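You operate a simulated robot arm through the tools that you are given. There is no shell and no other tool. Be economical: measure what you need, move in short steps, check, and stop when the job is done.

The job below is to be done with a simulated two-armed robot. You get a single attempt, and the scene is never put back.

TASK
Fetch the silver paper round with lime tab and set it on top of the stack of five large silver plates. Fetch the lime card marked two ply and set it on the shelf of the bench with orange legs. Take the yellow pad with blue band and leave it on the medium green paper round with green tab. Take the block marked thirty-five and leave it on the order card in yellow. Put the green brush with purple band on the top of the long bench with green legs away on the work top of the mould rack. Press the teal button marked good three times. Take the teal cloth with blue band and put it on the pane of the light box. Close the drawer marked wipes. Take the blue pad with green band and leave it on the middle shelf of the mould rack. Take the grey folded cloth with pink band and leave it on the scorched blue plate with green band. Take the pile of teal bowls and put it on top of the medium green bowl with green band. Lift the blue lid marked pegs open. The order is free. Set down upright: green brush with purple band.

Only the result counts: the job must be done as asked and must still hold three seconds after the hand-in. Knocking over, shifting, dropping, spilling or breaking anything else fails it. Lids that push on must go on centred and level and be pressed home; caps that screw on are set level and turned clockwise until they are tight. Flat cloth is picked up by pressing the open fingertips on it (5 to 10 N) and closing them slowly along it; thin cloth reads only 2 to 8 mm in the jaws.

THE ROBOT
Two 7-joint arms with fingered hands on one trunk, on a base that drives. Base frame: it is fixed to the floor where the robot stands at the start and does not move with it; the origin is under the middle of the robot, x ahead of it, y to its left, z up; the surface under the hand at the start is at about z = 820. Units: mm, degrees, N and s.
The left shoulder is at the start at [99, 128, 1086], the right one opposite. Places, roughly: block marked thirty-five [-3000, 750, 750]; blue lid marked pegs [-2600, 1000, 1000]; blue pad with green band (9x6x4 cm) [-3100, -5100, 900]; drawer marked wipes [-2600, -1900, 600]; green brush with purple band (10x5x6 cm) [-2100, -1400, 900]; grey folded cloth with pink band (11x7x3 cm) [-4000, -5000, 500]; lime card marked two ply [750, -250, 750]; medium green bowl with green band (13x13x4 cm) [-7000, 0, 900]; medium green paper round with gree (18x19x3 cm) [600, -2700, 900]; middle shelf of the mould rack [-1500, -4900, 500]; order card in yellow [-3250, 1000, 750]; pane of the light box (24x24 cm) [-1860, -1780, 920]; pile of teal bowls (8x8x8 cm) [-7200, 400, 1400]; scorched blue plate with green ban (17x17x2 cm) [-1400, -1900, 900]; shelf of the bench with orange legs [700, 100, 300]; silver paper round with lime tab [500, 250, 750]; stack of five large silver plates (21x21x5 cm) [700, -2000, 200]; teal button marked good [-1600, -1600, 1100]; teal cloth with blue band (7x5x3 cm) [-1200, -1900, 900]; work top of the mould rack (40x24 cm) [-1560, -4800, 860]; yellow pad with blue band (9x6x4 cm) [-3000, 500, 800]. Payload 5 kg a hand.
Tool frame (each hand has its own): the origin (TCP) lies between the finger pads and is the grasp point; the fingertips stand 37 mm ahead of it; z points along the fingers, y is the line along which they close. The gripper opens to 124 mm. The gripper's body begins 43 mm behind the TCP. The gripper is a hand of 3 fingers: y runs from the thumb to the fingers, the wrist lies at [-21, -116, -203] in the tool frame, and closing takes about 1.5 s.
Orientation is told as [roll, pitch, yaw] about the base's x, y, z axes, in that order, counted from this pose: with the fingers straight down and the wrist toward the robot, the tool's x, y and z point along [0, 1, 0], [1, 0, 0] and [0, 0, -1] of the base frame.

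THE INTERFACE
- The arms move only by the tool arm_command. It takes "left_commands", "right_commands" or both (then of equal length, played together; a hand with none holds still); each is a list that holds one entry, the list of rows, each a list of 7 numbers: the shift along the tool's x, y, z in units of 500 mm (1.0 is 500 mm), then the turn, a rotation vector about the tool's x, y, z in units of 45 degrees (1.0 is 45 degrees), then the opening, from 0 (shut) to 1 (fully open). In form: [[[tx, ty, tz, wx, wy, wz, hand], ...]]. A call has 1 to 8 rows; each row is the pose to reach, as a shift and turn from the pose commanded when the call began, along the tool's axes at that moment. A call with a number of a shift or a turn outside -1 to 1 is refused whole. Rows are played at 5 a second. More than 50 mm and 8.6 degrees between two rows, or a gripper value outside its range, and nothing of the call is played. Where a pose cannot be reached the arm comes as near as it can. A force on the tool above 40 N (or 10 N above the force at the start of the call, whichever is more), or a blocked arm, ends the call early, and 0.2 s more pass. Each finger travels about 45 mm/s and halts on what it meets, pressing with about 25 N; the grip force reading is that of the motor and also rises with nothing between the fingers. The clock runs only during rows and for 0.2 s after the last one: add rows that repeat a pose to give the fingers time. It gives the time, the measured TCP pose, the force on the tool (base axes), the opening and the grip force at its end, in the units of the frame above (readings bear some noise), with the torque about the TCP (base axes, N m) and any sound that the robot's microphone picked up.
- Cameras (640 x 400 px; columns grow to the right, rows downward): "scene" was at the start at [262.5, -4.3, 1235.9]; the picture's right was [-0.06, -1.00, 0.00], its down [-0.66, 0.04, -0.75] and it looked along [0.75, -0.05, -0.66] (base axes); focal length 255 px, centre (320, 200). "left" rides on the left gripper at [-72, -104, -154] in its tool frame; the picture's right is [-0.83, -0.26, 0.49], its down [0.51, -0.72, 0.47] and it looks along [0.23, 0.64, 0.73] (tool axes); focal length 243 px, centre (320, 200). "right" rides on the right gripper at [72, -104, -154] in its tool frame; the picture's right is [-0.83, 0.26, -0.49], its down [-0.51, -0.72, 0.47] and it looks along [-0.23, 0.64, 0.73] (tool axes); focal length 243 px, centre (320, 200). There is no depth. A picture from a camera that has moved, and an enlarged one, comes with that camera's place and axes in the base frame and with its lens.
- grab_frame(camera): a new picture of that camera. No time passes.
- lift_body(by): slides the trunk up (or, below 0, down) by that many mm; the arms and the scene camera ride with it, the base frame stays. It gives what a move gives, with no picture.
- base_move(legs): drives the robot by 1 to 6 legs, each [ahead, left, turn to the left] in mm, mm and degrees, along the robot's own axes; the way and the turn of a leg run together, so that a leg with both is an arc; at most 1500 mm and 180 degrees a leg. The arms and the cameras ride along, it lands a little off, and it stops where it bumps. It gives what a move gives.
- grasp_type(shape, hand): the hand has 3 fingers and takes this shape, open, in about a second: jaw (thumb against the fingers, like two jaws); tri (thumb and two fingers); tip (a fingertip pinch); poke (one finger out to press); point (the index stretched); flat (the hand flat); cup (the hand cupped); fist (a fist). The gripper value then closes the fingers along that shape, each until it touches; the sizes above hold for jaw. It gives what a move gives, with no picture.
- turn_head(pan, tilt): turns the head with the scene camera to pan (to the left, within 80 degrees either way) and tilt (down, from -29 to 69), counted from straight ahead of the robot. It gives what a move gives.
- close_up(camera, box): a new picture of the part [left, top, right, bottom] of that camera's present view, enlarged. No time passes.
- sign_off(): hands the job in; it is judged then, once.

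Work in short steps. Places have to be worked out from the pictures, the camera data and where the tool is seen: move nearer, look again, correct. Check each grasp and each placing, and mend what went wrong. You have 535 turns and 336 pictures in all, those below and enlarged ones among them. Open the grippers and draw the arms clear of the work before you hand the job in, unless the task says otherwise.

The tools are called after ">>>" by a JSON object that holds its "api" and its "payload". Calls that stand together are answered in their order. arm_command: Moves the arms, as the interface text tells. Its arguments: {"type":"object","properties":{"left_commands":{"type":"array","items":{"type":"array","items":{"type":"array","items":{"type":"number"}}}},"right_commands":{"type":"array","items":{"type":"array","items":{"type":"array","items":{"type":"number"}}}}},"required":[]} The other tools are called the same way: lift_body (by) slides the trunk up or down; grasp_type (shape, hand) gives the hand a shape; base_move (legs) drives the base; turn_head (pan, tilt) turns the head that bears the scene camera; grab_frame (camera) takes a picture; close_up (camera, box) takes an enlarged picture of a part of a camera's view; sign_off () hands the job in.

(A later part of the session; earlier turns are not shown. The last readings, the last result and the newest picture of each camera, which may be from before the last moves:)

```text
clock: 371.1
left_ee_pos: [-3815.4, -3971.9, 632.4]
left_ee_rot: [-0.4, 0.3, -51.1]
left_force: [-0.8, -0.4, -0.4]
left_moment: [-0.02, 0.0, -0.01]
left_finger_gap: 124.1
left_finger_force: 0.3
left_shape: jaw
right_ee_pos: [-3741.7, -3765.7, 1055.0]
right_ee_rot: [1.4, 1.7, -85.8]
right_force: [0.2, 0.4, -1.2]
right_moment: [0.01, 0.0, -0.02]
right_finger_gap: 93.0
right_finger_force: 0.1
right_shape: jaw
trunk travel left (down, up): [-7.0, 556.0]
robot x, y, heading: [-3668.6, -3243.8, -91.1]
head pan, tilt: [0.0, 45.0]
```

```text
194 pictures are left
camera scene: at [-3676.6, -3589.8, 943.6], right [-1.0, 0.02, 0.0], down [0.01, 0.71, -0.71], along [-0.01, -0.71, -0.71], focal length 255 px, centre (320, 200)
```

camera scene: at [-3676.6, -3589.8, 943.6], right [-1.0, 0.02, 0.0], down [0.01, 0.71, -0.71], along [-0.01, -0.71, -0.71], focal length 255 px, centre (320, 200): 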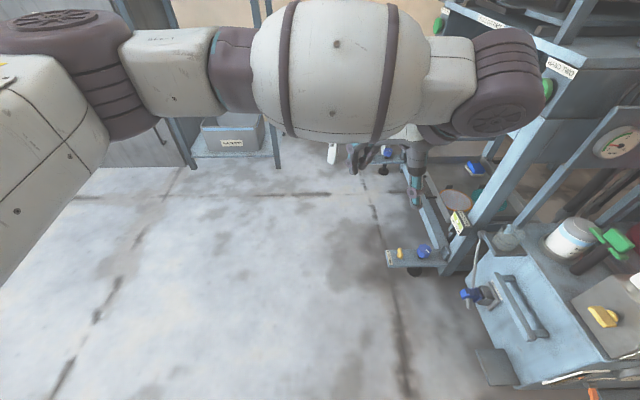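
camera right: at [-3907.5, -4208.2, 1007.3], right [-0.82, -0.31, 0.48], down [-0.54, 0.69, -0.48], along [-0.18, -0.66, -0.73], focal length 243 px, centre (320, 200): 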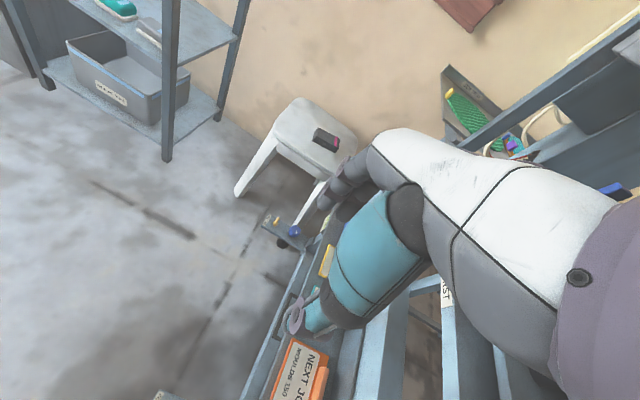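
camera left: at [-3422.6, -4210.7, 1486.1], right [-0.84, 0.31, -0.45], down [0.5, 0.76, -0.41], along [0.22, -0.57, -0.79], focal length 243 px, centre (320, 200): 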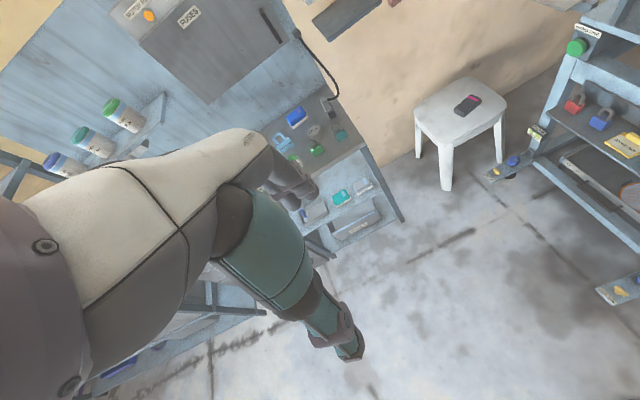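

Left pose reached. I swing the base around through open space to bring the left hand toward the stool, stopping short.

>>> {"api": "base_move", "payload": {"legs": [[0, 330, 0], [0, 0, -17], [850, 117, 0]]}}

>>> {"api": "grab_frame", "payload": {"camera": "scene"}}

>>> {"api": "grab_frame", "payload": {"camera": "left"}}

```text
clock: 379.4
left_ee_pos: [-3801.4, -4699.2, 629.4]
left_ee_rot: [0.2, 0.5, -66.5]
left_force: [-0.4, 0.0, 0.3]
left_moment: [0.05, 0.0, -0.02]
left_finger_gap: 123.6
left_finger_force: 0.0
left_shape: jaw
right_ee_pos: [-3675.8, -4519.3, 1061.9]
right_ee_rot: [1.5, 1.0, -100.8]
right_force: [-0.6, 0.6, -0.1]
right_moment: [-0.01, 0.0, 0.0]
right_finger_gap: 93.1
right_finger_force: 0.1
right_shape: jaw
trunk travel left (down, up): [-7.0, 556.0]
robot x, y, heading: [-3473.7, -4049.2, -106.2]
head pan, tilt: [0.0, 45.0]
stopped in leg 3: the robot was blocked; the commanded pose is now the measured one
```

```text
193 pictures are left
camera scene: at [-3566.7, -4369.0, 947.4], right [-0.96, 0.28, 0.0], down [0.2, 0.67, -0.71], along [-0.2, -0.69, -0.7], focal length 255 px, centre (320, 200)
```

scene: 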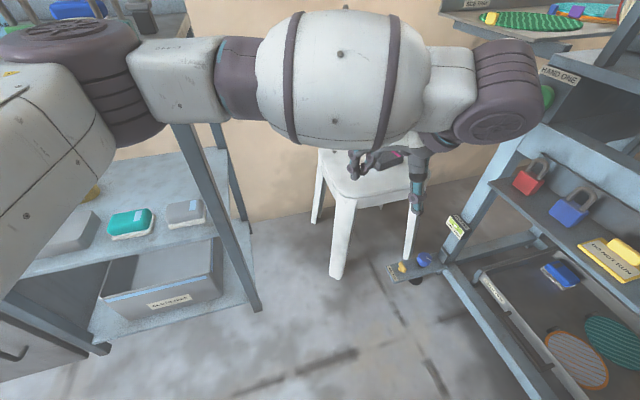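

```text
192 pictures are left
camera left: at [-3909.5, -4634.8, 783.2], right [-0.87, -0.09, -0.49], down [0.18, 0.87, -0.46], along [0.47, -0.49, -0.74], focal length 243 px, centre (320, 200)
```

left: 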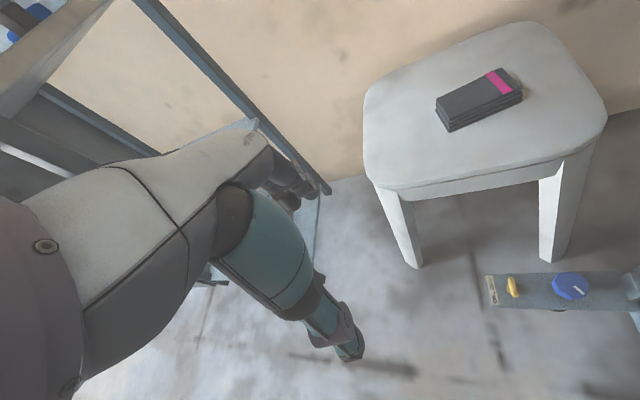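

The left elbow met the counter edge. I back off and check where the right elbow is relative to the press.

>>> {"api": "base_move", "payload": {"legs": [[-150, 0, 0]]}}

>>> {"api": "turn_head", "payload": {"pan": -55, "tilt": 30}}

>>> {"api": "grab_frame", "payload": {"camera": "scene"}}

>>> {"api": "turn_head", "payload": {"pan": 45, "tilt": 30}}

>>> {"api": "grab_frame", "payload": {"camera": "scene"}}

```text
clock: 380.8
left_ee_pos: [-3758.5, -4562.5, 620.0]
left_ee_rot: [0.5, 1.2, -66.5]
left_force: [1.4, -0.4, -0.1]
left_moment: [-0.02, 0.0, 0.01]
left_finger_gap: 123.6
left_finger_force: 0.0
left_shape: jaw
right_ee_pos: [-3632.4, -4387.1, 1056.0]
right_ee_rot: [1.3, 1.5, -100.6]
right_force: [-0.4, 0.4, -0.4]
right_moment: [-0.02, 0.01, -0.01]
right_finger_gap: 93.1
right_finger_force: 0.0
right_shape: jaw
trunk travel left (down, up): [-7.0, 556.0]
robot x, y, heading: [-3429.0, -3901.8, -106.1]
head pan, tilt: [0.0, 45.0]
```

```text
clock: 382.0
left_ee_pos: [-3757.1, -4561.9, 620.5]
left_ee_rot: [0.5, 1.2, -66.4]
left_force: [0.2, -1.9, -0.4]
left_moment: [0.03, -0.01, -0.05]
left_finger_gap: 123.8
left_finger_force: 0.0
left_shape: jaw
right_ee_pos: [-3632.2, -4389.0, 1055.6]
right_ee_rot: [1.3, 1.4, -100.8]
right_force: [0.1, -0.6, 0.1]
right_moment: [0.03, -0.02, 0.01]
right_finger_gap: 93.0
right_finger_force: 0.1
right_shape: jaw
trunk travel left (down, up): [-7.0, 556.0]
robot x, y, heading: [-3427.4, -3905.1, -105.9]
head pan, tilt: [-55.0, 30.0]
```

```text
191 pictures are left
camera scene: at [-3587.2, -4186.5, 966.1], right [-0.32, 0.95, 0.0], down [0.47, 0.16, -0.87], along [-0.82, -0.28, -0.5], focal length 255 px, centre (320, 200)
```

scene: 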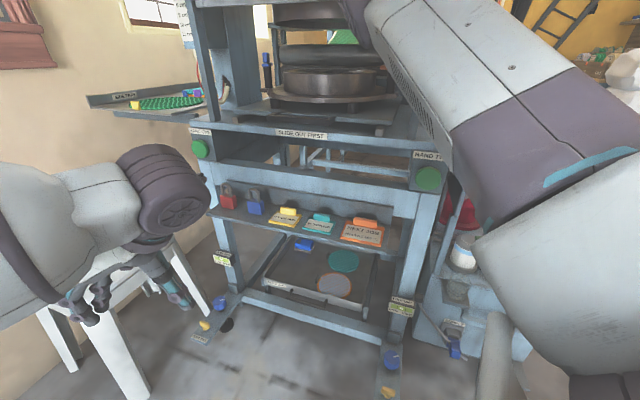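

```text
clock: 383.8
left_ee_pos: [-3757.0, -4564.0, 620.1]
left_ee_rot: [0.4, 1.2, -66.4]
left_force: [-0.8, -0.1, -0.3]
left_moment: [0.0, 0.02, -0.03]
left_finger_gap: 123.9
left_finger_force: 0.0
left_shape: jaw
right_ee_pos: [-3633.8, -4388.3, 1056.0]
right_ee_rot: [1.4, 1.6, -100.7]
right_force: [0.5, -0.2, 0.3]
right_moment: [-0.02, 0.0, 0.03]
right_finger_gap: 93.0
right_finger_force: 0.0
right_shape: jaw
trunk travel left (down, up): [-7.0, 556.0]
robot x, y, heading: [-3430.4, -3903.6, -106.1]
head pan, tilt: [45.0, 30.0]
```

```text
190 pictures are left
camera scene: at [-3458.0, -4236.4, 966.2], right [-0.88, -0.48, 0.0], down [-0.24, 0.44, -0.87], along [0.42, -0.76, -0.5], focal length 255 px, centre (320, 200)
```

scene: 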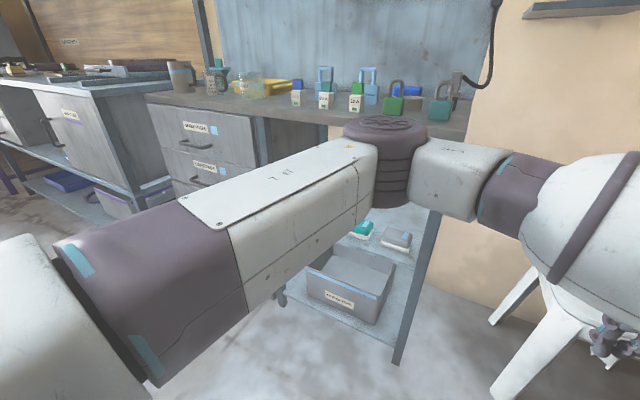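

The right elbow sticks out toward the press. I move the right hand across to the left and forward, so its elbow comes in, then look.

>>> {"api": "arm_command", "payload": {"right_commands": [[[0.08, 0.03, -0.01, 0, 0, 0, 0.75], [0.16, 0.06, -0.02, 0, 0, 0, 0.75], [0.24, 0.1, -0.03, 0, 0, 0, 0.75], [0.32, 0.13, -0.04, 0, 0, 0, 0.75], [0.4, 0.16, -0.06, 0, 0, 0, 0.75], [0.48, 0.2, -0.07, 0, 0, 0, 0.75], [0.56, 0.23, -0.08, 0, 0, 0, 0.75], [0.62, 0.26, -0.09, 0, 0, 0, 0.75]]]}}

>>> {"api": "turn_head", "payload": {"pan": -55, "tilt": 30}}

>>> {"api": "grab_frame", "payload": {"camera": "scene"}}

```text
clock: 385.6
left_ee_pos: [-3757.2, -4562.5, 619.0]
left_ee_rot: [0.6, 1.2, -66.3]
left_force: [-0.3, -0.4, 0.7]
left_moment: [0.03, 0.02, -0.02]
left_finger_gap: 124.0
left_finger_force: 0.2
left_shape: jaw
right_ee_pos: [-3350.6, -4575.0, 1106.0]
right_ee_rot: [1.5, 1.4, -100.7]
right_force: [0.5, 0.2, -0.5]
right_moment: [0.02, 0.02, -0.01]
right_finger_gap: 93.3
right_finger_force: 0.1
right_shape: jaw
trunk travel left (down, up): [-7.0, 556.0]
robot x, y, heading: [-3430.6, -3902.0, -106.4]
head pan, tilt: [45.0, 30.0]
```

```text
clock: 387.4
left_ee_pos: [-3756.9, -4562.7, 619.3]
left_ee_rot: [0.5, 1.2, -66.4]
left_force: [0.0, 0.3, 0.4]
left_moment: [-0.01, 0.01, 0.0]
left_finger_gap: 123.8
left_finger_force: 0.1
left_shape: jaw
right_ee_pos: [-3353.5, -4575.5, 1105.6]
right_ee_rot: [1.5, 1.5, -100.7]
right_force: [0.3, 0.4, 0.5]
right_moment: [0.0, 0.0, 0.02]
right_finger_gap: 93.1
right_finger_force: 0.0
right_shape: jaw
trunk travel left (down, up): [-7.0, 556.0]
robot x, y, heading: [-3427.4, -3902.9, -106.0]
head pan, tilt: [-55.0, 30.0]
```

```text
189 pictures are left
camera scene: at [-3587.2, -4186.5, 966.2], right [-0.32, 0.95, 0.0], down [0.47, 0.16, -0.87], along [-0.82, -0.28, -0.5], focal length 255 px, centre (320, 200)
```

scene: 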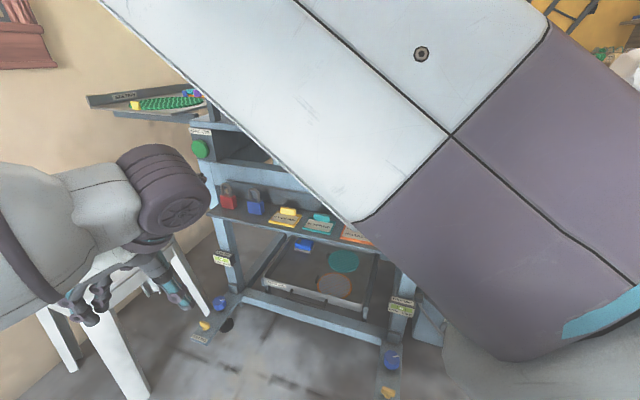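

The right elbow is now inward. I pull the right hand back slightly, then thread the base between press and counter in small legs.

>>> {"api": "arm_command", "payload": {"right_commands": [[[0, -0.08, 0, 0, 0, 0, 0.75], [0, -0.16, 0, 0, 0, 0, 0.75], [0, -0.22, 0, 0, 0, 0, 0.75]]]}}

>>> {"api": "base_move", "payload": {"legs": [[96, -17, 0], [44, -81, 0], [150, 6, 0]]}}

>>> {"api": "turn_head", "payload": {"pan": 0, "tilt": 50}}

>>> {"api": "grab_frame", "payload": {"camera": "scene"}}

>>> {"api": "grab_frame", "payload": {"camera": "left"}}

```text
clock: 388.1
left_ee_pos: [-3758.1, -4563.4, 620.1]
left_ee_rot: [0.6, 1.1, -66.4]
left_force: [-0.3, 0.1, 0.8]
left_moment: [0.0, 0.01, 0.0]
left_finger_gap: 123.9
left_finger_force: 0.0
left_shape: jaw
right_ee_pos: [-3341.3, -4497.9, 1067.0]
right_ee_rot: [2.3, 1.5, -100.1]
right_force: [-0.3, -0.7, -0.1]
right_moment: [-0.04, -0.01, 0.04]
right_finger_gap: 92.5
right_finger_force: 0.0
right_shape: jaw
right hand out of reach, approached as far as the arm can: row 1, 2, 3
trunk travel left (down, up): [-7.0, 556.0]
robot x, y, heading: [-3428.3, -3900.6, -105.9]
head pan, tilt: [-55.0, 30.0]
```

```text
clock: 391.2
left_ee_pos: [-3931.8, -4819.3, 617.1]
left_ee_rot: [0.8, 1.3, -66.5]
left_force: [0.7, -0.1, 0.6]
left_moment: [0.0, 0.01, -0.01]
left_finger_gap: 124.2
left_finger_force: 0.0
left_shape: jaw
right_ee_pos: [-3517.0, -4756.0, 1065.7]
right_ee_rot: [2.6, 1.7, -100.3]
right_force: [0.9, 0.1, -0.2]
right_moment: [0.01, 0.01, -0.01]
right_finger_gap: 93.0
right_finger_force: 0.0
right_shape: jaw
trunk travel left (down, up): [-7.0, 556.0]
robot x, y, heading: [-3601.0, -4157.9, -106.2]
head pan, tilt: [-55.0, 30.0]
```

```text
clock: 392.5
left_ee_pos: [-3931.9, -4818.8, 618.4]
left_ee_rot: [0.8, 1.1, -66.6]
left_force: [-0.6, 0.1, 0.2]
left_moment: [0.04, 0.0, 0.02]
left_finger_gap: 124.0
left_finger_force: 0.0
left_shape: jaw
right_ee_pos: [-3516.9, -4754.6, 1066.4]
right_ee_rot: [2.5, 1.7, -100.2]
right_force: [-0.6, 1.4, -0.3]
right_moment: [0.01, 0.04, -0.02]
right_finger_gap: 92.9
right_finger_force: 0.1
right_shape: jaw
trunk travel left (down, up): [-7.0, 556.0]
robot x, y, heading: [-3598.4, -4158.7, -106.1]
head pan, tilt: [0.0, 50.0]
```

```text
188 pictures are left
camera scene: at [-3696.7, -4487.8, 936.0], right [-0.96, 0.28, 0.0], down [0.22, 0.74, -0.64], along [-0.18, -0.62, -0.77], focal length 255 px, centre (320, 200)
```

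scene: 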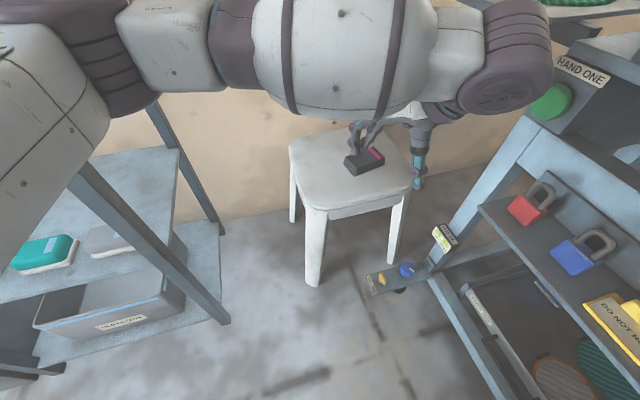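

```text
187 pictures are left
camera left: at [-4040.4, -4754.6, 772.2], right [-0.86, -0.08, -0.5], down [0.18, 0.87, -0.45], along [0.47, -0.48, -0.74], focal length 243 px, centre (320, 200)
```

left: 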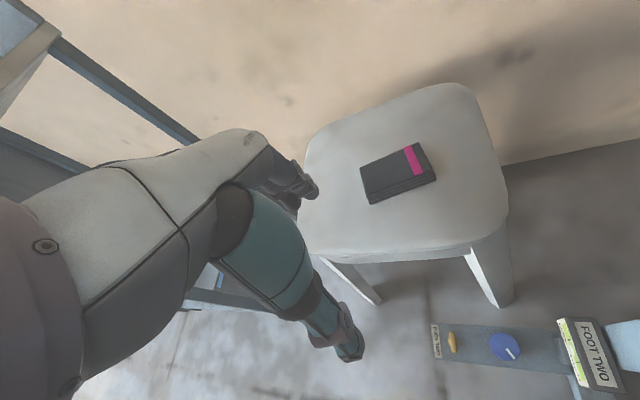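

Cloth centre ≈ [-3972,-4978], short axis azimuth ≈ -79°. I drive the remaining 155 mm and rotate the hand 12°.

>>> {"api": "base_move", "payload": {"legs": [[155, 5, 0]]}}

>>> {"api": "arm_command", "payload": {"left_commands": [[[0, 0, 0, 0, 0, 0.14, 0.9], [0, 0, 0.02, 0, 0, 0.27, 0.9]]]}}

>>> {"api": "grab_frame", "payload": {"camera": "left"}}

>>> {"api": "grab_frame", "payload": {"camera": "scene"}}

```text
clock: 393.9
left_ee_pos: [-3964.8, -4964.0, 619.8]
left_ee_rot: [0.7, 1.1, -66.4]
left_force: [-0.5, 0.1, -0.1]
left_moment: [-0.02, 0.0, -0.01]
left_finger_gap: 124.1
left_finger_force: 0.0
left_shape: jaw
right_ee_pos: [-3550.8, -4900.4, 1066.9]
right_ee_rot: [2.4, 1.6, -100.0]
right_force: [0.3, -0.1, 0.4]
right_moment: [-0.04, -0.01, -0.04]
right_finger_gap: 92.9
right_finger_force: 0.1
right_shape: jaw
trunk travel left (down, up): [-7.0, 556.0]
robot x, y, heading: [-3633.9, -4306.1, -105.8]
head pan, tilt: [0.0, 50.0]
```

```text
clock: 394.5
left_ee_pos: [-3975.4, -4960.5, 610.0]
left_ee_rot: [0.5, 1.0, -79.0]
left_force: [0.3, 0.9, 0.3]
left_moment: [-0.05, -0.01, 0.03]
left_finger_gap: 111.9
left_finger_force: 0.1
left_shape: jaw
right_ee_pos: [-3561.6, -4897.6, 1069.7]
right_ee_rot: [2.9, 1.5, -100.2]
right_force: [-0.5, 0.0, -0.2]
right_moment: [-0.01, -0.03, 0.02]
right_finger_gap: 92.8
right_finger_force: 0.1
right_shape: jaw
trunk travel left (down, up): [-7.0, 556.0]
robot x, y, heading: [-3635.3, -4304.8, -106.3]
head pan, tilt: [0.0, 50.0]
```

```text
186 pictures are left
camera left: at [-4067.4, -4874.7, 764.5], right [-0.86, 0.11, -0.5], down [0.36, 0.81, -0.45], along [0.36, -0.57, -0.74], focal length 243 px, centre (320, 200)
```

left: 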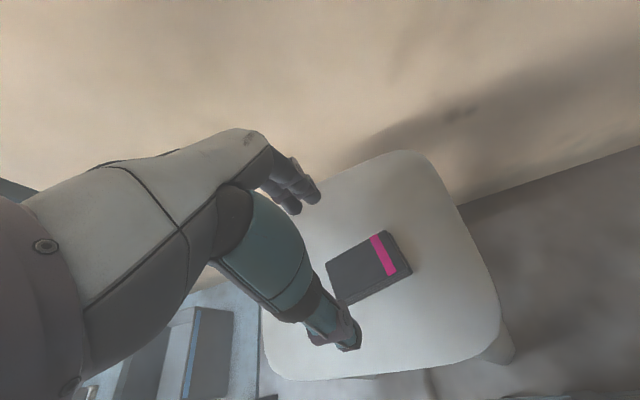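

```text
185 pictures are left
camera scene: at [-3739.6, -4630.2, 937.0], right [-0.96, 0.28, -0.01], down [0.22, 0.73, -0.64], along [-0.17, -0.62, -0.77], focal length 255 px, centre (320, 200)
```

scene: 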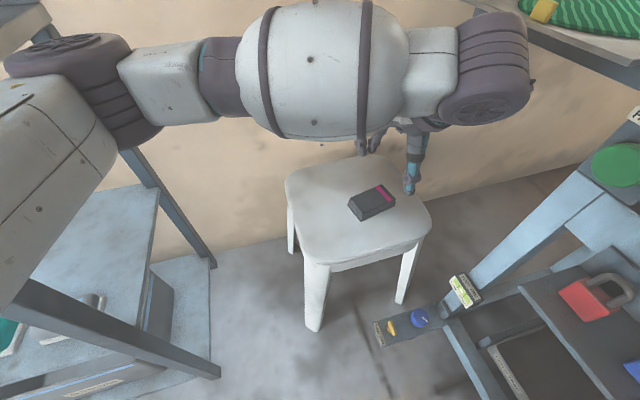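

Aligned except ~19 mm. I shift and descend to z≈520.

>>> {"api": "arm_command", "payload": {"left_commands": [[[0, 0.02, 0.06, 0, 0, 0, 0.9], [0, 0.038, 0.12, 0, 0, 0, 0.9], [0, 0.038, 0.18, 0, 0, 0, 0.9]]]}}

>>> {"api": "grab_frame", "payload": {"camera": "left"}}

```text
clock: 395.3
left_ee_pos: [-3975.9, -4975.6, 520.9]
left_ee_rot: [0.9, 0.7, -79.2]
left_force: [-0.4, 0.5, -0.9]
left_moment: [-0.01, -0.01, -0.04]
left_finger_gap: 111.9
left_finger_force: 0.0
left_shape: jaw
right_ee_pos: [-3568.4, -4895.1, 1070.7]
right_ee_rot: [3.3, 1.2, -100.5]
right_force: [-0.8, -0.1, 0.2]
right_moment: [0.0, 0.01, 0.04]
right_finger_gap: 92.9
right_finger_force: 0.0
right_shape: jaw
trunk travel left (down, up): [-7.0, 556.0]
robot x, y, heading: [-3635.3, -4305.4, -106.6]
head pan, tilt: [0.0, 50.0]
```

```text
184 pictures are left
camera left: at [-4068.9, -4888.8, 674.3], right [-0.86, 0.11, -0.5], down [0.37, 0.81, -0.46], along [0.36, -0.58, -0.74], focal length 243 px, centre (320, 200)
```

left: 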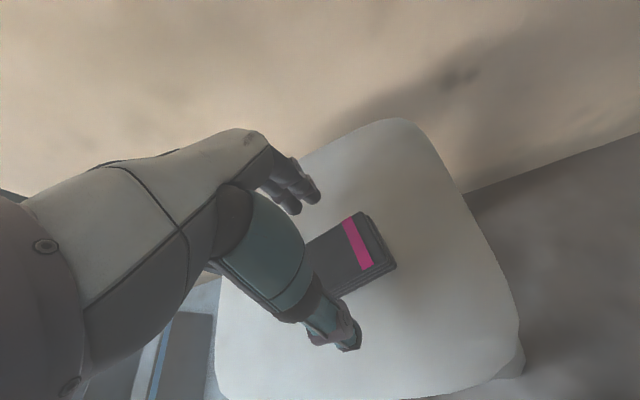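

Cloth is between the fingers. Descend to ≈474 and close.

>>> {"api": "arm_command", "payload": {"left_commands": [[[0, 0.004, 0.05, 0, 0, 0, 0.9], [0, 0.004, 0.085, 0, 0, 0, 0.9], [0, 0.004, 0.094, 0, 0, 0, 0.7], [0, 0.004, 0.094, 0, 0, 0, 0.5], [0, 0.004, 0.094, 0, 0, 0, 0.3], [0, 0.004, 0.094, 0, 0, 0, 0.1], [0, 0.004, 0.094, 0, 0, 0, 0], [0, 0.004, 0.094, 0, 0, 0, 0]]]}}

>>> {"api": "grab_frame", "payload": {"camera": "left"}}

```text
clock: 396.5
left_ee_pos: [-3981.3, -4975.9, 480.6]
left_ee_rot: [-0.1, 0.5, -79.7]
left_force: [0.1, -0.2, -1.1]
left_moment: [0.01, 0.01, 0.0]
left_finger_gap: 58.2
left_finger_force: 24.9
left_shape: jaw
right_ee_pos: [-3564.3, -4896.3, 1070.9]
right_ee_rot: [2.6, 1.3, -100.8]
right_force: [-0.1, 0.6, 1.0]
right_moment: [-0.02, -0.04, -0.02]
right_finger_gap: 92.9
right_finger_force: 0.2
right_shape: jaw
trunk travel left (down, up): [-7.0, 556.0]
robot x, y, heading: [-3638.9, -4305.0, -106.9]
head pan, tilt: [0.0, 50.0]
stopped in row 6 (left hand): the force on the tool passed its limit at 41 N (the readings are from after the stop); the commanded pose is now the measured one
```

```text
183 pictures are left
camera left: at [-4070.8, -4887.3, 635.1], right [-0.87, 0.11, -0.49], down [0.37, 0.8, -0.47], along [0.34, -0.58, -0.74], focal length 243 px, centre (320, 200)
```

left: 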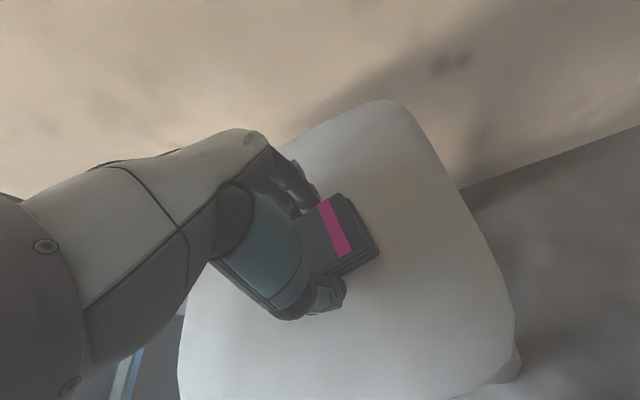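

Gripped at 58 mm. Lift and check.

>>> {"api": "arm_command", "payload": {"left_commands": [[[0, 0, -0.03, 0, 0, 0, 0], [0, 0, -0.1, 0, 0, 0, 0], [0, 0, -0.18, 0, 0, 0, 0], [0, 0, -0.26, 0, 0, 0, 0]]]}}

>>> {"api": "grab_frame", "payload": {"camera": "left"}}

>>> {"api": "grab_frame", "payload": {"camera": "scene"}}

```text
clock: 397.5
left_ee_pos: [-3981.9, -4981.5, 603.0]
left_ee_rot: [0.2, 0.8, -79.7]
left_force: [-0.2, 0.1, -0.2]
left_moment: [0.0, 0.04, -0.03]
left_finger_gap: 57.8
left_finger_force: 25.1
left_shape: jaw
right_ee_pos: [-3564.8, -4901.7, 1065.5]
right_ee_rot: [2.9, 1.5, -100.7]
right_force: [0.2, 0.7, -0.5]
right_moment: [-0.01, 0.02, 0.0]
right_finger_gap: 92.9
right_finger_force: 0.0
right_shape: jaw
trunk travel left (down, up): [-7.0, 556.0]
robot x, y, heading: [-3634.8, -4304.3, -106.7]
head pan, tilt: [0.0, 50.0]
```

```text
182 pictures are left
camera left: at [-4072.0, -4894.9, 757.2], right [-0.86, 0.11, -0.49], down [0.37, 0.81, -0.46], along [0.35, -0.58, -0.74], focal length 243 px, centre (320, 200)
```

left: 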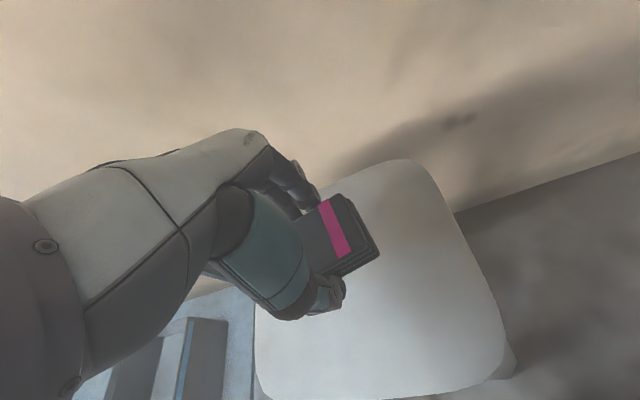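

```text
181 pictures are left
camera scene: at [-3741.9, -4632.7, 935.7], right [-0.96, 0.29, -0.01], down [0.23, 0.73, -0.64], along [-0.18, -0.62, -0.77], focal length 255 px, centre (320, 200)
```

scene: 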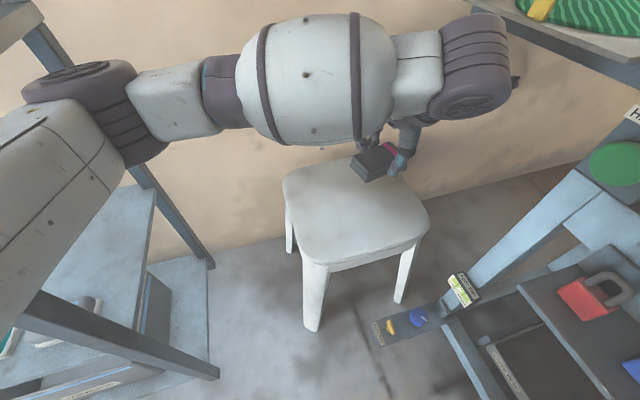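

Cloth lifted. I retrace the path out of the gap.

>>> {"api": "base_move", "payload": {"legs": [[-155, -5, 0], [-150, -6, 0], [-44, 81, 0], [-96, 17, 0], [-600, 0, 0]]}}

>>> {"api": "lift_body", "payload": {"by": 270}}

>>> {"api": "grab_frame", "payload": {"camera": "scene"}}

```text
clock: 398.8
left_ee_pos: [-3960.6, -4846.8, 608.1]
left_ee_rot: [-0.3, 0.6, -80.9]
left_force: [-0.1, 0.2, 0.1]
left_moment: [0.0, 0.02, 0.01]
left_finger_gap: 57.7
left_finger_force: 24.6
left_shape: jaw
right_ee_pos: [-3534.9, -4775.3, 1068.4]
right_ee_rot: [2.5, 1.5, -101.3]
right_force: [-1.1, 0.5, 0.1]
right_moment: [-0.04, -0.01, 0.0]
right_finger_gap: 92.9
right_finger_force: 0.0
right_shape: jaw
trunk travel left (down, up): [-7.0, 556.0]
robot x, y, heading: [-3608.0, -4182.5, -107.6]
head pan, tilt: [0.0, 50.0]
stopped in leg 1: the robot was blocked; the commanded pose is now the measured one
```

```text
clock: 401.6
left_ee_pos: [-3955.7, -4851.0, 877.0]
left_ee_rot: [-0.4, 0.7, -80.6]
left_force: [-0.1, -0.5, -0.6]
left_moment: [0.02, -0.01, 0.04]
left_finger_gap: 57.6
left_finger_force: 24.4
left_shape: jaw
right_ee_pos: [-3531.7, -4778.5, 1336.3]
right_ee_rot: [2.4, 1.6, -101.2]
right_force: [0.6, 0.0, -0.3]
right_moment: [0.04, 0.02, -0.01]
right_finger_gap: 93.0
right_finger_force: 0.1
right_shape: jaw
trunk travel left (down, up): [-277.0, 286.0]
robot x, y, heading: [-3606.8, -4181.4, -107.4]
head pan, tilt: [0.0, 50.0]
```

```text
180 pictures are left
camera scene: at [-3679.9, -4423.5, 1225.5], right [-0.95, 0.3, 0.0], down [0.23, 0.73, -0.64], along [-0.19, -0.61, -0.77], focal length 255 px, centre (320, 200)
```

scene: 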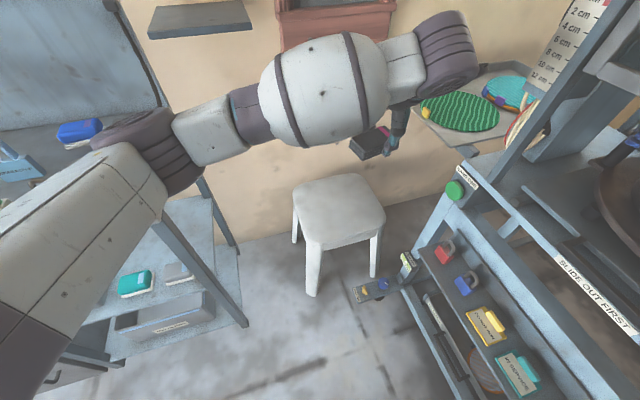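

The base was blocked on the way out; after raising the trunk I check the counter on the left.

>>> {"api": "turn_head", "payload": {"pan": 50, "tilt": 40}}

>>> {"api": "grab_frame", "payload": {"camera": "scene"}}

>>> {"api": "turn_head", "payload": {"pan": -60, "tilt": 30}}

>>> {"api": "grab_frame", "payload": {"camera": "scene"}}

```text
clock: 402.8
left_ee_pos: [-3956.1, -4850.2, 876.2]
left_ee_rot: [-0.4, 0.8, -80.6]
left_force: [0.2, -0.4, -0.4]
left_moment: [-0.02, -0.03, -0.01]
left_finger_gap: 57.6
left_finger_force: 24.9
left_shape: jaw
right_ee_pos: [-3531.2, -4778.5, 1336.5]
right_ee_rot: [2.3, 1.6, -101.2]
right_force: [-0.6, 0.4, 0.4]
right_moment: [0.01, -0.01, 0.03]
right_finger_gap: 92.8
right_finger_force: 0.0
right_shape: jaw
trunk travel left (down, up): [-277.0, 286.0]
robot x, y, heading: [-3604.6, -4181.9, -107.2]
head pan, tilt: [50.0, 40.0]
```

```text
179 pictures are left
camera scene: at [-3611.0, -4421.3, 1239.8], right [-0.84, -0.54, 0.0], down [-0.35, 0.54, -0.77], along [0.41, -0.64, -0.64], focal length 255 px, centre (320, 200)
```

scene: 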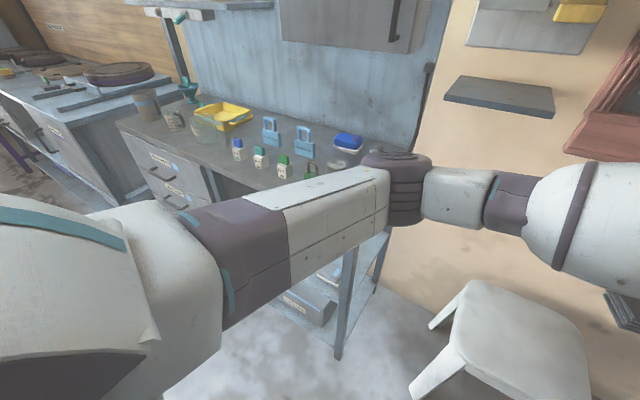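

```text
clock: 404.6
left_ee_pos: [-3956.0, -4850.4, 877.3]
left_ee_rot: [-0.3, 0.7, -80.6]
left_force: [0.8, -0.3, -0.5]
left_moment: [-0.04, -0.05, -0.01]
left_finger_gap: 57.3
left_finger_force: 25.2
left_shape: jaw
right_ee_pos: [-3531.4, -4779.3, 1336.5]
right_ee_rot: [2.3, 1.6, -101.2]
right_force: [0.3, 0.4, -0.4]
right_moment: [0.01, -0.02, 0.01]
right_finger_gap: 92.7
right_finger_force: 0.1
right_shape: jaw
trunk travel left (down, up): [-277.0, 286.0]
robot x, y, heading: [-3604.6, -4185.0, -107.3]
head pan, tilt: [-60.0, 30.0]
```

```text
178 pictures are left
camera scene: at [-3745.2, -4369.7, 1255.2], right [-0.22, 0.98, 0.0], down [0.49, 0.11, -0.87], along [-0.84, -0.19, -0.5], focal length 255 px, centre (320, 200)
```

scene: 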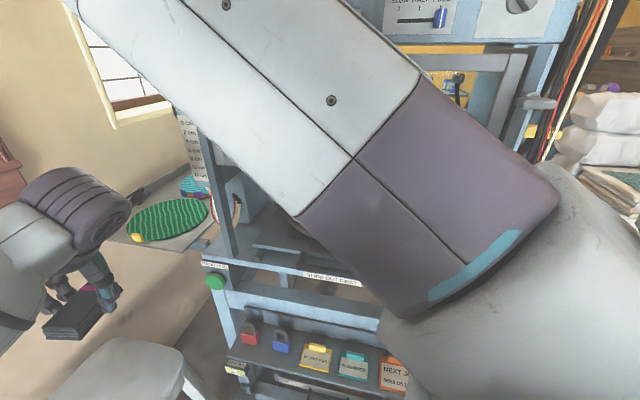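

Counter items stand as before. With the arm now above counter height, I back out in steps.

>>> {"api": "base_move", "payload": {"legs": [[-100, 20, 0], [-150, 80, 0], [-700, 0, 0]]}}

>>> {"api": "turn_head", "payload": {"pan": 0, "tilt": 35}}

>>> {"api": "grab_frame", "payload": {"camera": "scene"}}

```text
clock: 410.2
left_ee_pos: [-3596.2, -3976.9, 876.9]
left_ee_rot: [-0.4, 0.8, -82.6]
left_force: [0.3, 0.2, -0.5]
left_moment: [0.01, 0.04, -0.04]
left_finger_gap: 57.9
left_finger_force: 25.0
left_shape: jaw
right_ee_pos: [-3168.9, -3922.1, 1335.3]
right_ee_rot: [2.3, 1.6, -103.4]
right_force: [0.5, 0.1, 0.0]
right_moment: [-0.01, 0.0, 0.03]
right_finger_gap: 93.0
right_finger_force: 0.2
right_shape: jaw
trunk travel left (down, up): [-277.0, 286.0]
robot x, y, heading: [-3222.2, -3319.4, -109.4]
head pan, tilt: [-60.0, 30.0]
```

```text
clock: 411.5
left_ee_pos: [-3596.4, -3977.0, 877.8]
left_ee_rot: [-0.3, 0.8, -82.7]
left_force: [0.4, -0.7, -0.5]
left_moment: [0.02, 0.0, -0.02]
left_finger_gap: 57.6
left_finger_force: 24.9
left_shape: jaw
right_ee_pos: [-3168.7, -3922.6, 1334.3]
right_ee_rot: [2.3, 1.6, -103.5]
right_force: [0.3, 0.3, -1.1]
right_moment: [0.05, 0.0, -0.01]
right_finger_gap: 93.0
right_finger_force: 0.1
right_shape: jaw
trunk travel left (down, up): [-277.0, 286.0]
robot x, y, heading: [-3221.7, -3317.5, -109.2]
head pan, tilt: [0.0, 35.0]
```

```text
177 pictures are left
camera scene: at [-3307.6, -3570.4, 1247.4], right [-0.94, 0.33, 0.0], down [0.19, 0.54, -0.82], along [-0.27, -0.77, -0.57], focal length 255 px, centre (320, 200)
```

scene: 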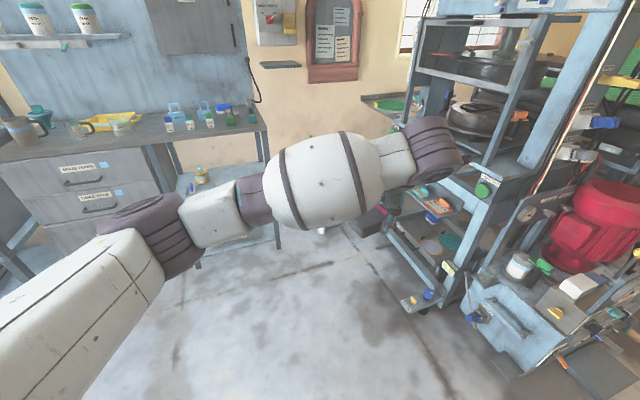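

I'm clear of the gap. I uncross the arms: right hand first to its own side, then the left.

>>> {"api": "arm_command", "payload": {"right_commands": [[[-0.09, 0, 0, 0, 0, 0, 0.75], [-0.18, 0, 0, 0, 0, 0, 0.75], [-0.27, 0, 0, 0, 0, 0, 0.75], [-0.36, 0, 0, 0, 0, 0, 0.75], [-0.45, 0, 0, 0, 0, 0, 0.75], [-0.54, 0, 0, 0, 0, 0, 0.75], [-0.63, 0, 0, 0, 0, 0, 0.75], [-0.72, 0, 0, 0, 0, 0, 0.75]]]}}

>>> {"api": "arm_command", "payload": {"left_commands": [[[0.07, 0.03, -0.04, 0, 0, 0.07, 0], [0.14, 0.06, -0.08, 0, 0, 0.14, 0], [0.21, 0.09, -0.12, 0, 0, 0.21, 0], [0.28, 0.12, -0.16, 0, 0, 0.28, 0], [0.35, 0.15, -0.2, 0, 0, 0.35, 0], [0.42, 0.18, -0.24, 0, 0, 0.42, 0], [0.5, 0.21, -0.28, 0, 0, 0.49, 0], [0.58, 0.24, -0.32, 0, 0, 0.56, 0]]]}}

>>> {"api": "grab_frame", "payload": {"camera": "left"}}

```text
clock: 413.3
left_ee_pos: [-3597.6, -3975.2, 877.4]
left_ee_rot: [-0.3, 0.7, -82.8]
left_force: [1.1, -0.1, -0.8]
left_moment: [0.01, -0.05, 0.01]
left_finger_gap: 57.8
left_finger_force: 24.5
left_shape: jaw
right_ee_pos: [-3518.1, -3831.9, 1325.0]
right_ee_rot: [2.5, 1.6, -103.4]
right_force: [-0.2, 0.2, 0.2]
right_moment: [0.0, -0.06, -0.01]
right_finger_gap: 92.5
right_finger_force: 0.0
right_shape: jaw
trunk travel left (down, up): [-277.0, 286.0]
robot x, y, heading: [-3221.1, -3321.8, -109.3]
head pan, tilt: [0.0, 35.0]
```

```text
clock: 415.1
left_ee_pos: [-3288.7, -4059.3, 1038.1]
left_ee_rot: [-0.8, 0.4, -108.0]
left_force: [-0.9, 0.4, -0.5]
left_moment: [-0.02, 0.05, -0.01]
left_finger_gap: 57.6
left_finger_force: 25.1
left_shape: jaw
right_ee_pos: [-3514.1, -3833.6, 1323.9]
right_ee_rot: [2.3, 1.5, -103.4]
right_force: [0.7, -0.8, -0.6]
right_moment: [0.01, 0.04, 0.03]
right_finger_gap: 93.0
right_finger_force: 0.0
right_shape: jaw
trunk travel left (down, up): [-277.0, 286.0]
robot x, y, heading: [-3219.5, -3324.8, -109.5]
head pan, tilt: [0.0, 35.0]
```

```text
176 pictures are left
camera left: at [-3324.8, -3939.7, 1193.4], right [-0.71, 0.51, -0.48], down [0.7, 0.54, -0.47], along [0.02, -0.67, -0.74], focal length 243 px, centre (320, 200)
```

left: 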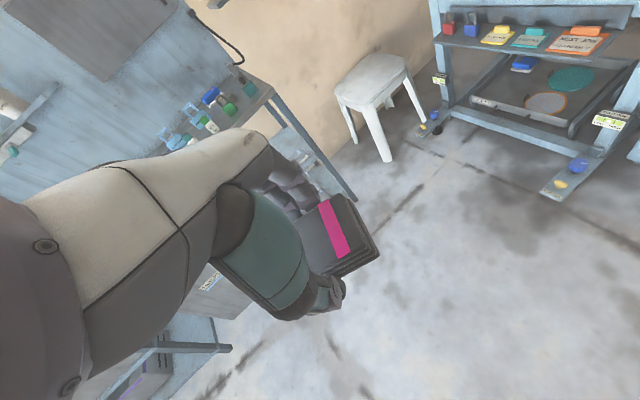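

I turn to face the bench and drive to the blue plate.

>>> {"api": "base_move", "payload": {"legs": [[0, 0, -160.5], [0, -1000, 0], [500, -1010, 0]]}}

>>> {"api": "turn_head", "payload": {"pan": 10, "tilt": 35}}

>>> {"api": "grab_frame", "payload": {"camera": "scene"}}

>>> {"api": "grab_frame", "payload": {"camera": "left"}}

```text
clock: 439.7
left_ee_pos: [-1332.5, -2203.0, 1037.1]
left_ee_rot: [-0.7, 0.7, 89.0]
left_force: [0.3, 0.8, -0.4]
left_moment: [0.02, -0.01, -0.02]
left_finger_gap: 56.7
left_finger_force: 24.7
left_shape: jaw
right_ee_pos: [-1051.6, -2352.6, 1324.4]
right_ee_rot: [2.3, 1.6, 93.6]
right_force: [0.7, -1.0, 0.3]
right_moment: [0.0, 0.01, -0.02]
right_finger_gap: 93.1
right_finger_force: 0.1
right_shape: jaw
trunk travel left (down, up): [-277.0, 286.0]
robot x, y, heading: [-1184.0, -2929.8, 87.5]
head pan, tilt: [0.0, 35.0]
```

```text
clock: 440.4
left_ee_pos: [-1331.7, -2203.6, 1039.2]
left_ee_rot: [-0.8, 0.6, 88.8]
left_force: [-0.4, 0.0, -0.4]
left_moment: [0.01, 0.02, 0.0]
left_finger_gap: 56.8
left_finger_force: 25.0
left_shape: jaw
right_ee_pos: [-1049.8, -2352.6, 1323.1]
right_ee_rot: [2.3, 1.6, 93.4]
right_force: [-0.5, -0.8, -0.8]
right_moment: [0.0, 0.02, 0.02]
right_finger_gap: 92.8
right_finger_force: 0.0
right_shape: jaw
trunk travel left (down, up): [-277.0, 286.0]
robot x, y, heading: [-1189.6, -2929.5, 87.7]
head pan, tilt: [10.0, 35.0]
```

```text
175 pictures are left
camera scene: at [-1187.8, -2664.3, 1247.4], right [0.99, 0.13, 0.0], down [0.07, -0.57, -0.82], along [-0.11, 0.81, -0.57], focal length 255 px, centre (320, 200)
```

scene: 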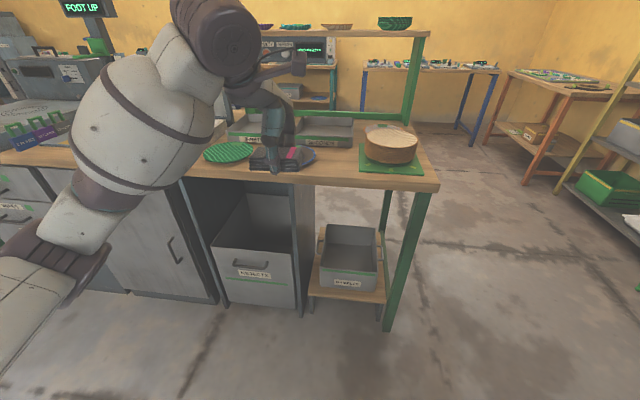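

```text
174 pictures are left
camera left: at [-1263.8, -2307.0, 1193.2], right [0.83, -0.28, -0.48], down [-0.52, -0.72, -0.47], along [-0.21, 0.64, -0.74], focal length 243 px, centre (320, 200)
```

left: 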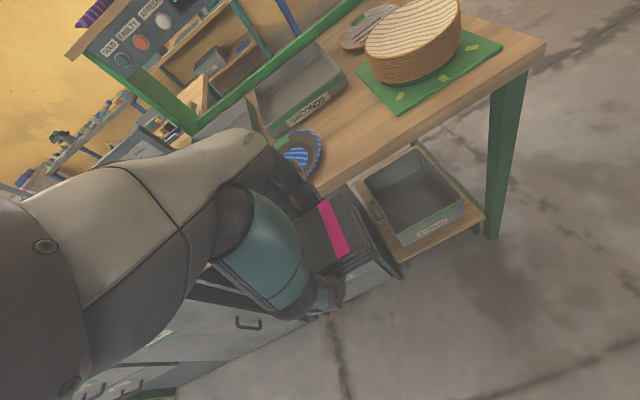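

Plate centre ≈ [-1389,-1893]. I drive in so the left hand is near above it.

>>> {"api": "base_move", "payload": {"legs": [[270, 28, 2.3]]}}

>>> {"api": "grab_frame", "payload": {"camera": "left"}}

>>> {"api": "grab_frame", "payload": {"camera": "scene"}}

```text
clock: 442.3
left_ee_pos: [-1380.0, -1946.8, 1037.5]
left_ee_rot: [-0.8, 0.5, 91.0]
left_force: [-0.1, -0.3, 0.9]
left_moment: [-0.03, 0.01, 0.02]
left_finger_gap: 56.8
left_finger_force: 25.2
left_shape: jaw
right_ee_pos: [-1095.5, -2087.0, 1323.6]
right_ee_rot: [2.3, 1.5, 95.7]
right_force: [-0.3, 0.1, 0.2]
right_moment: [0.01, 0.02, 0.0]
right_finger_gap: 93.1
right_finger_force: 0.0
right_shape: jaw
trunk travel left (down, up): [-277.0, 286.0]
robot x, y, heading: [-1205.8, -2667.8, 89.5]
head pan, tilt: [10.0, 35.0]
```

```text
173 pictures are left
camera left: at [-1308.5, -2049.3, 1193.8], right [0.84, -0.25, -0.48], down [-0.49, -0.73, -0.47], along [-0.23, 0.63, -0.74], focal length 243 px, centre (320, 200)
```

left: 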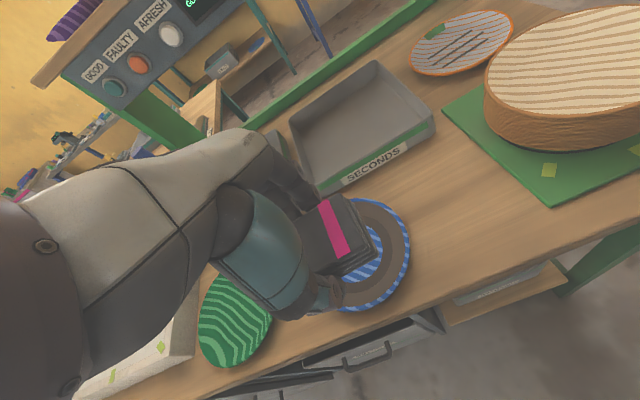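

```text
172 pictures are left
camera scene: at [-1219.2, -2403.5, 1247.7], right [0.99, 0.17, 0.0], down [0.1, -0.56, -0.82], along [-0.14, 0.81, -0.57], focal length 255 px, centre (320, 200)
```

scene: 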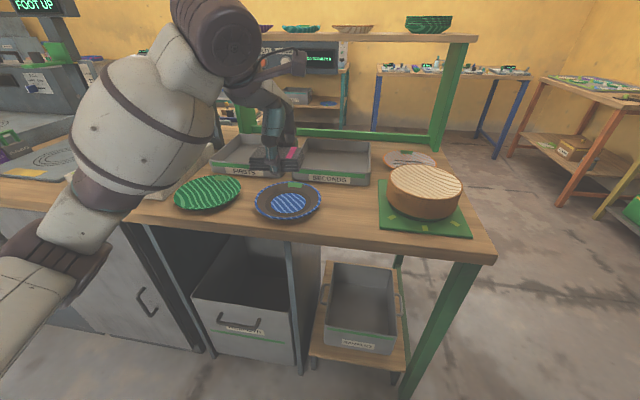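

Plate confirmed at [-1391,-1891]. I move over it and lower to z≈935.

>>> {"api": "arm_command", "payload": {"left_commands": [[[0.01, 0.055, 0.03, 0, 0, 0, 0], [0.02, 0.11, 0.06, 0, 0, 0, 0], [0.02, 0.11, 0.13, 0, 0, 0, 0], [0.02, 0.11, 0.2, 0, 0, 0, 0]]]}}

>>> {"api": "grab_frame", "payload": {"camera": "left"}}

>>> {"api": "close_up", "payload": {"camera": "scene", "box": [200, 120, 400, 240]}}

```text
clock: 443.3
left_ee_pos: [-1389.0, -1895.0, 939.5]
left_ee_rot: [-0.7, 0.5, 91.1]
left_force: [0.7, 0.3, -0.9]
left_moment: [-0.02, 0.01, 0.03]
left_finger_gap: 56.7
left_finger_force: 25.1
left_shape: jaw
right_ee_pos: [-1095.1, -2085.5, 1322.5]
right_ee_rot: [2.3, 1.5, 95.6]
right_force: [0.8, 0.0, -0.5]
right_moment: [0.0, 0.02, -0.01]
right_finger_gap: 93.1
right_finger_force: 0.1
right_shape: jaw
trunk travel left (down, up): [-277.0, 286.0]
robot x, y, heading: [-1208.0, -2671.1, 89.7]
head pan, tilt: [10.0, 35.0]
```

```text
171 pictures are left
camera left: at [-1317.5, -1996.3, 1093.2], right [0.84, -0.25, -0.48], down [-0.49, -0.73, -0.47], along [-0.23, 0.63, -0.74], focal length 243 px, centre (320, 200)
```

left: 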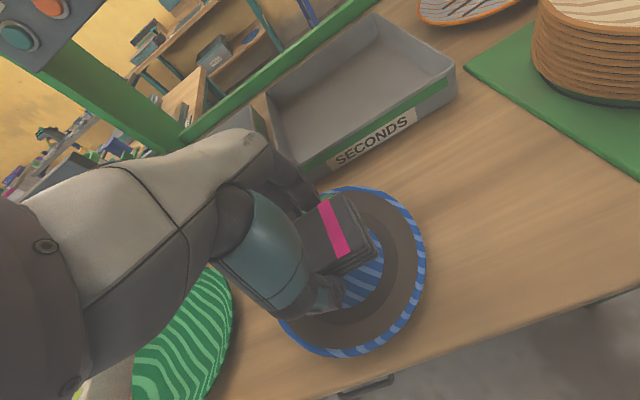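

```text
3.20 times, centred on (300, 180) of scene
camera zoom: at [-1219.6, -2402.4, 1247.3], right [0.99, 0.17, 0.0], down [0.1, -0.57, -0.82], along [-0.14, 0.81, -0.57], focal length 816 px, centre (384, 264)
```

zoom: 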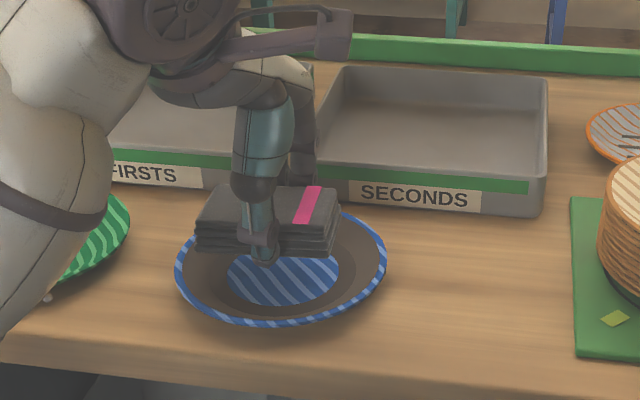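

Centred over the plate. Lower until contact.

>>> {"api": "arm_command", "payload": {"left_commands": [[[0, 0, 0.02, 0, 0, 0, 0], [0, 0, 0.03, 0, 0, 0, 0], [0, 0, 0.04, 0, 0, 0, 0], [0, 0, 0.048, 0, 0, 0, 0]]]}}

```text
clock: 444.3
left_ee_pos: [-1391.0, -1892.6, 913.6]
left_ee_rot: [-0.8, 0.5, 90.9]
left_force: [0.3, 0.3, -1.0]
left_moment: [0.03, 0.01, -0.01]
left_finger_gap: 56.8
left_finger_force: 25.5
left_shape: jaw
right_ee_pos: [-1095.5, -2086.4, 1324.2]
right_ee_rot: [2.3, 1.6, 95.6]
right_force: [-0.8, -0.8, 0.3]
right_moment: [0.0, -0.01, 0.01]
right_finger_gap: 92.8
right_finger_force: 0.0
right_shape: jaw
trunk travel left (down, up): [-277.0, 286.0]
robot x, y, heading: [-1206.5, -2668.0, 89.5]
head pan, tilt: [10.0, 35.0]
```

>>> {"api": "arm_command", "payload": {"left_commands": [[[0, 0, 0.006, 0, 0, 0, 0], [0, 0, 0.012, 0, 0, 0, 0], [0, 0, 0.018, 0, 0, 0, 0], [0, 0, 0.022, 0, 0, 0, 0]]]}}

>>> {"api": "close_up", "payload": {"camera": "scene", "box": [200, 120, 400, 240]}}

```text
clock: 445.3
left_ee_pos: [-1390.8, -1893.2, 904.1]
left_ee_rot: [-0.7, 0.4, 91.0]
left_force: [0.1, 1.2, 14.3]
left_moment: [0.03, 0.13, 0.01]
left_finger_gap: 57.2
left_finger_force: 25.0
left_shape: jaw
right_ee_pos: [-1094.2, -2089.1, 1324.9]
right_ee_rot: [2.5, 1.6, 95.6]
right_force: [-0.1, 0.5, -0.1]
right_moment: [0.01, 0.03, 0.01]
right_finger_gap: 92.7
right_finger_force: 0.1
right_shape: jaw
trunk travel left (down, up): [-277.0, 286.0]
robot x, y, heading: [-1208.6, -2663.7, 89.5]
head pan, tilt: [10.0, 35.0]
```

```text
3.20 times, centred on (300, 180) of scene
camera zoom: at [-1218.8, -2404.2, 1247.9], right [0.99, 0.17, 0.0], down [0.09, -0.56, -0.82], along [-0.14, 0.81, -0.57], focal length 816 px, centre (384, 264)
```

zoom: 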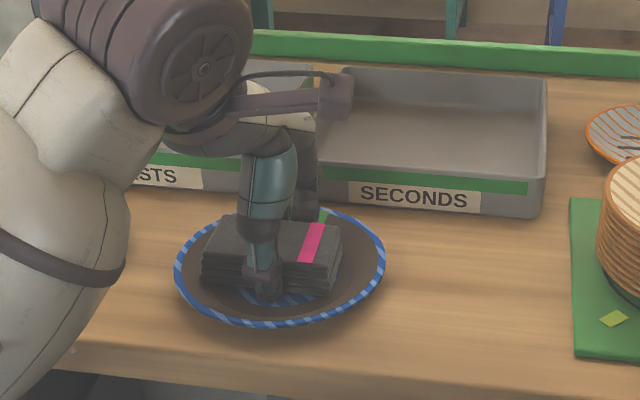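

Contact at 14 N, cloth sits in the plate. Release and lift.

>>> {"api": "arm_command", "payload": {"left_commands": [[[0, 0, -0.01, 0, 0, 0, 0.2], [0, 0, -0.012, 0, 0, 0, 0.5], [0, 0, -0.012, 0, 0, 0, 0.68], [0, 0, -0.012, 0, 0, 0, 0.68], [0, 0, -0.06, 0, 0, 0, 0.68], [0, 0, -0.14, 0, 0, 0, 0.68], [0, -0.04, -0.22, 0, 0, 0, 0.68], [0, -0.1, -0.28, 0, 0, 0, 0.68]]]}}

>>> {"api": "close_up", "payload": {"camera": "scene", "box": [200, 120, 400, 240]}}

```text
clock: 447.1
left_ee_pos: [-1390.9, -1943.5, 1044.3]
left_ee_rot: [-0.7, 0.5, 91.1]
left_force: [0.4, -0.2, 0.0]
left_moment: [0.02, 0.01, 0.01]
left_finger_gap: 84.3
left_finger_force: 0.1
left_shape: jaw
right_ee_pos: [-1094.6, -2089.8, 1324.8]
right_ee_rot: [2.3, 1.5, 95.7]
right_force: [0.2, -1.0, -0.8]
right_moment: [0.04, 0.02, 0.01]
right_finger_gap: 92.9
right_finger_force: 0.0
right_shape: jaw
trunk travel left (down, up): [-277.0, 286.0]
robot x, y, heading: [-1207.7, -2667.7, 89.6]
head pan, tilt: [10.0, 35.0]
```

```text
3.20 times, centred on (300, 180) of scene
camera zoom: at [-1219.7, -2404.7, 1247.9], right [0.99, 0.17, 0.0], down [0.1, -0.56, -0.82], along [-0.14, 0.81, -0.57], focal length 816 px, centre (384, 264)
```

zoom: 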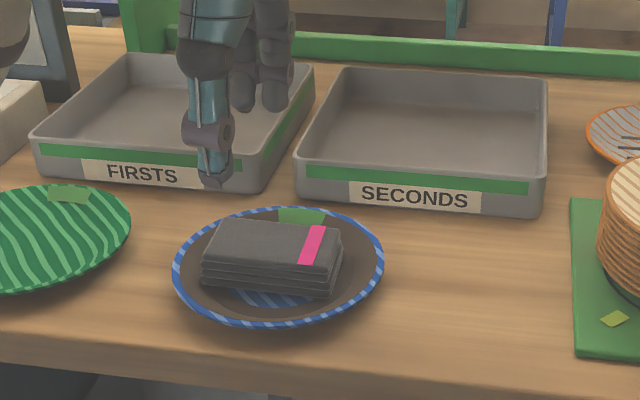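

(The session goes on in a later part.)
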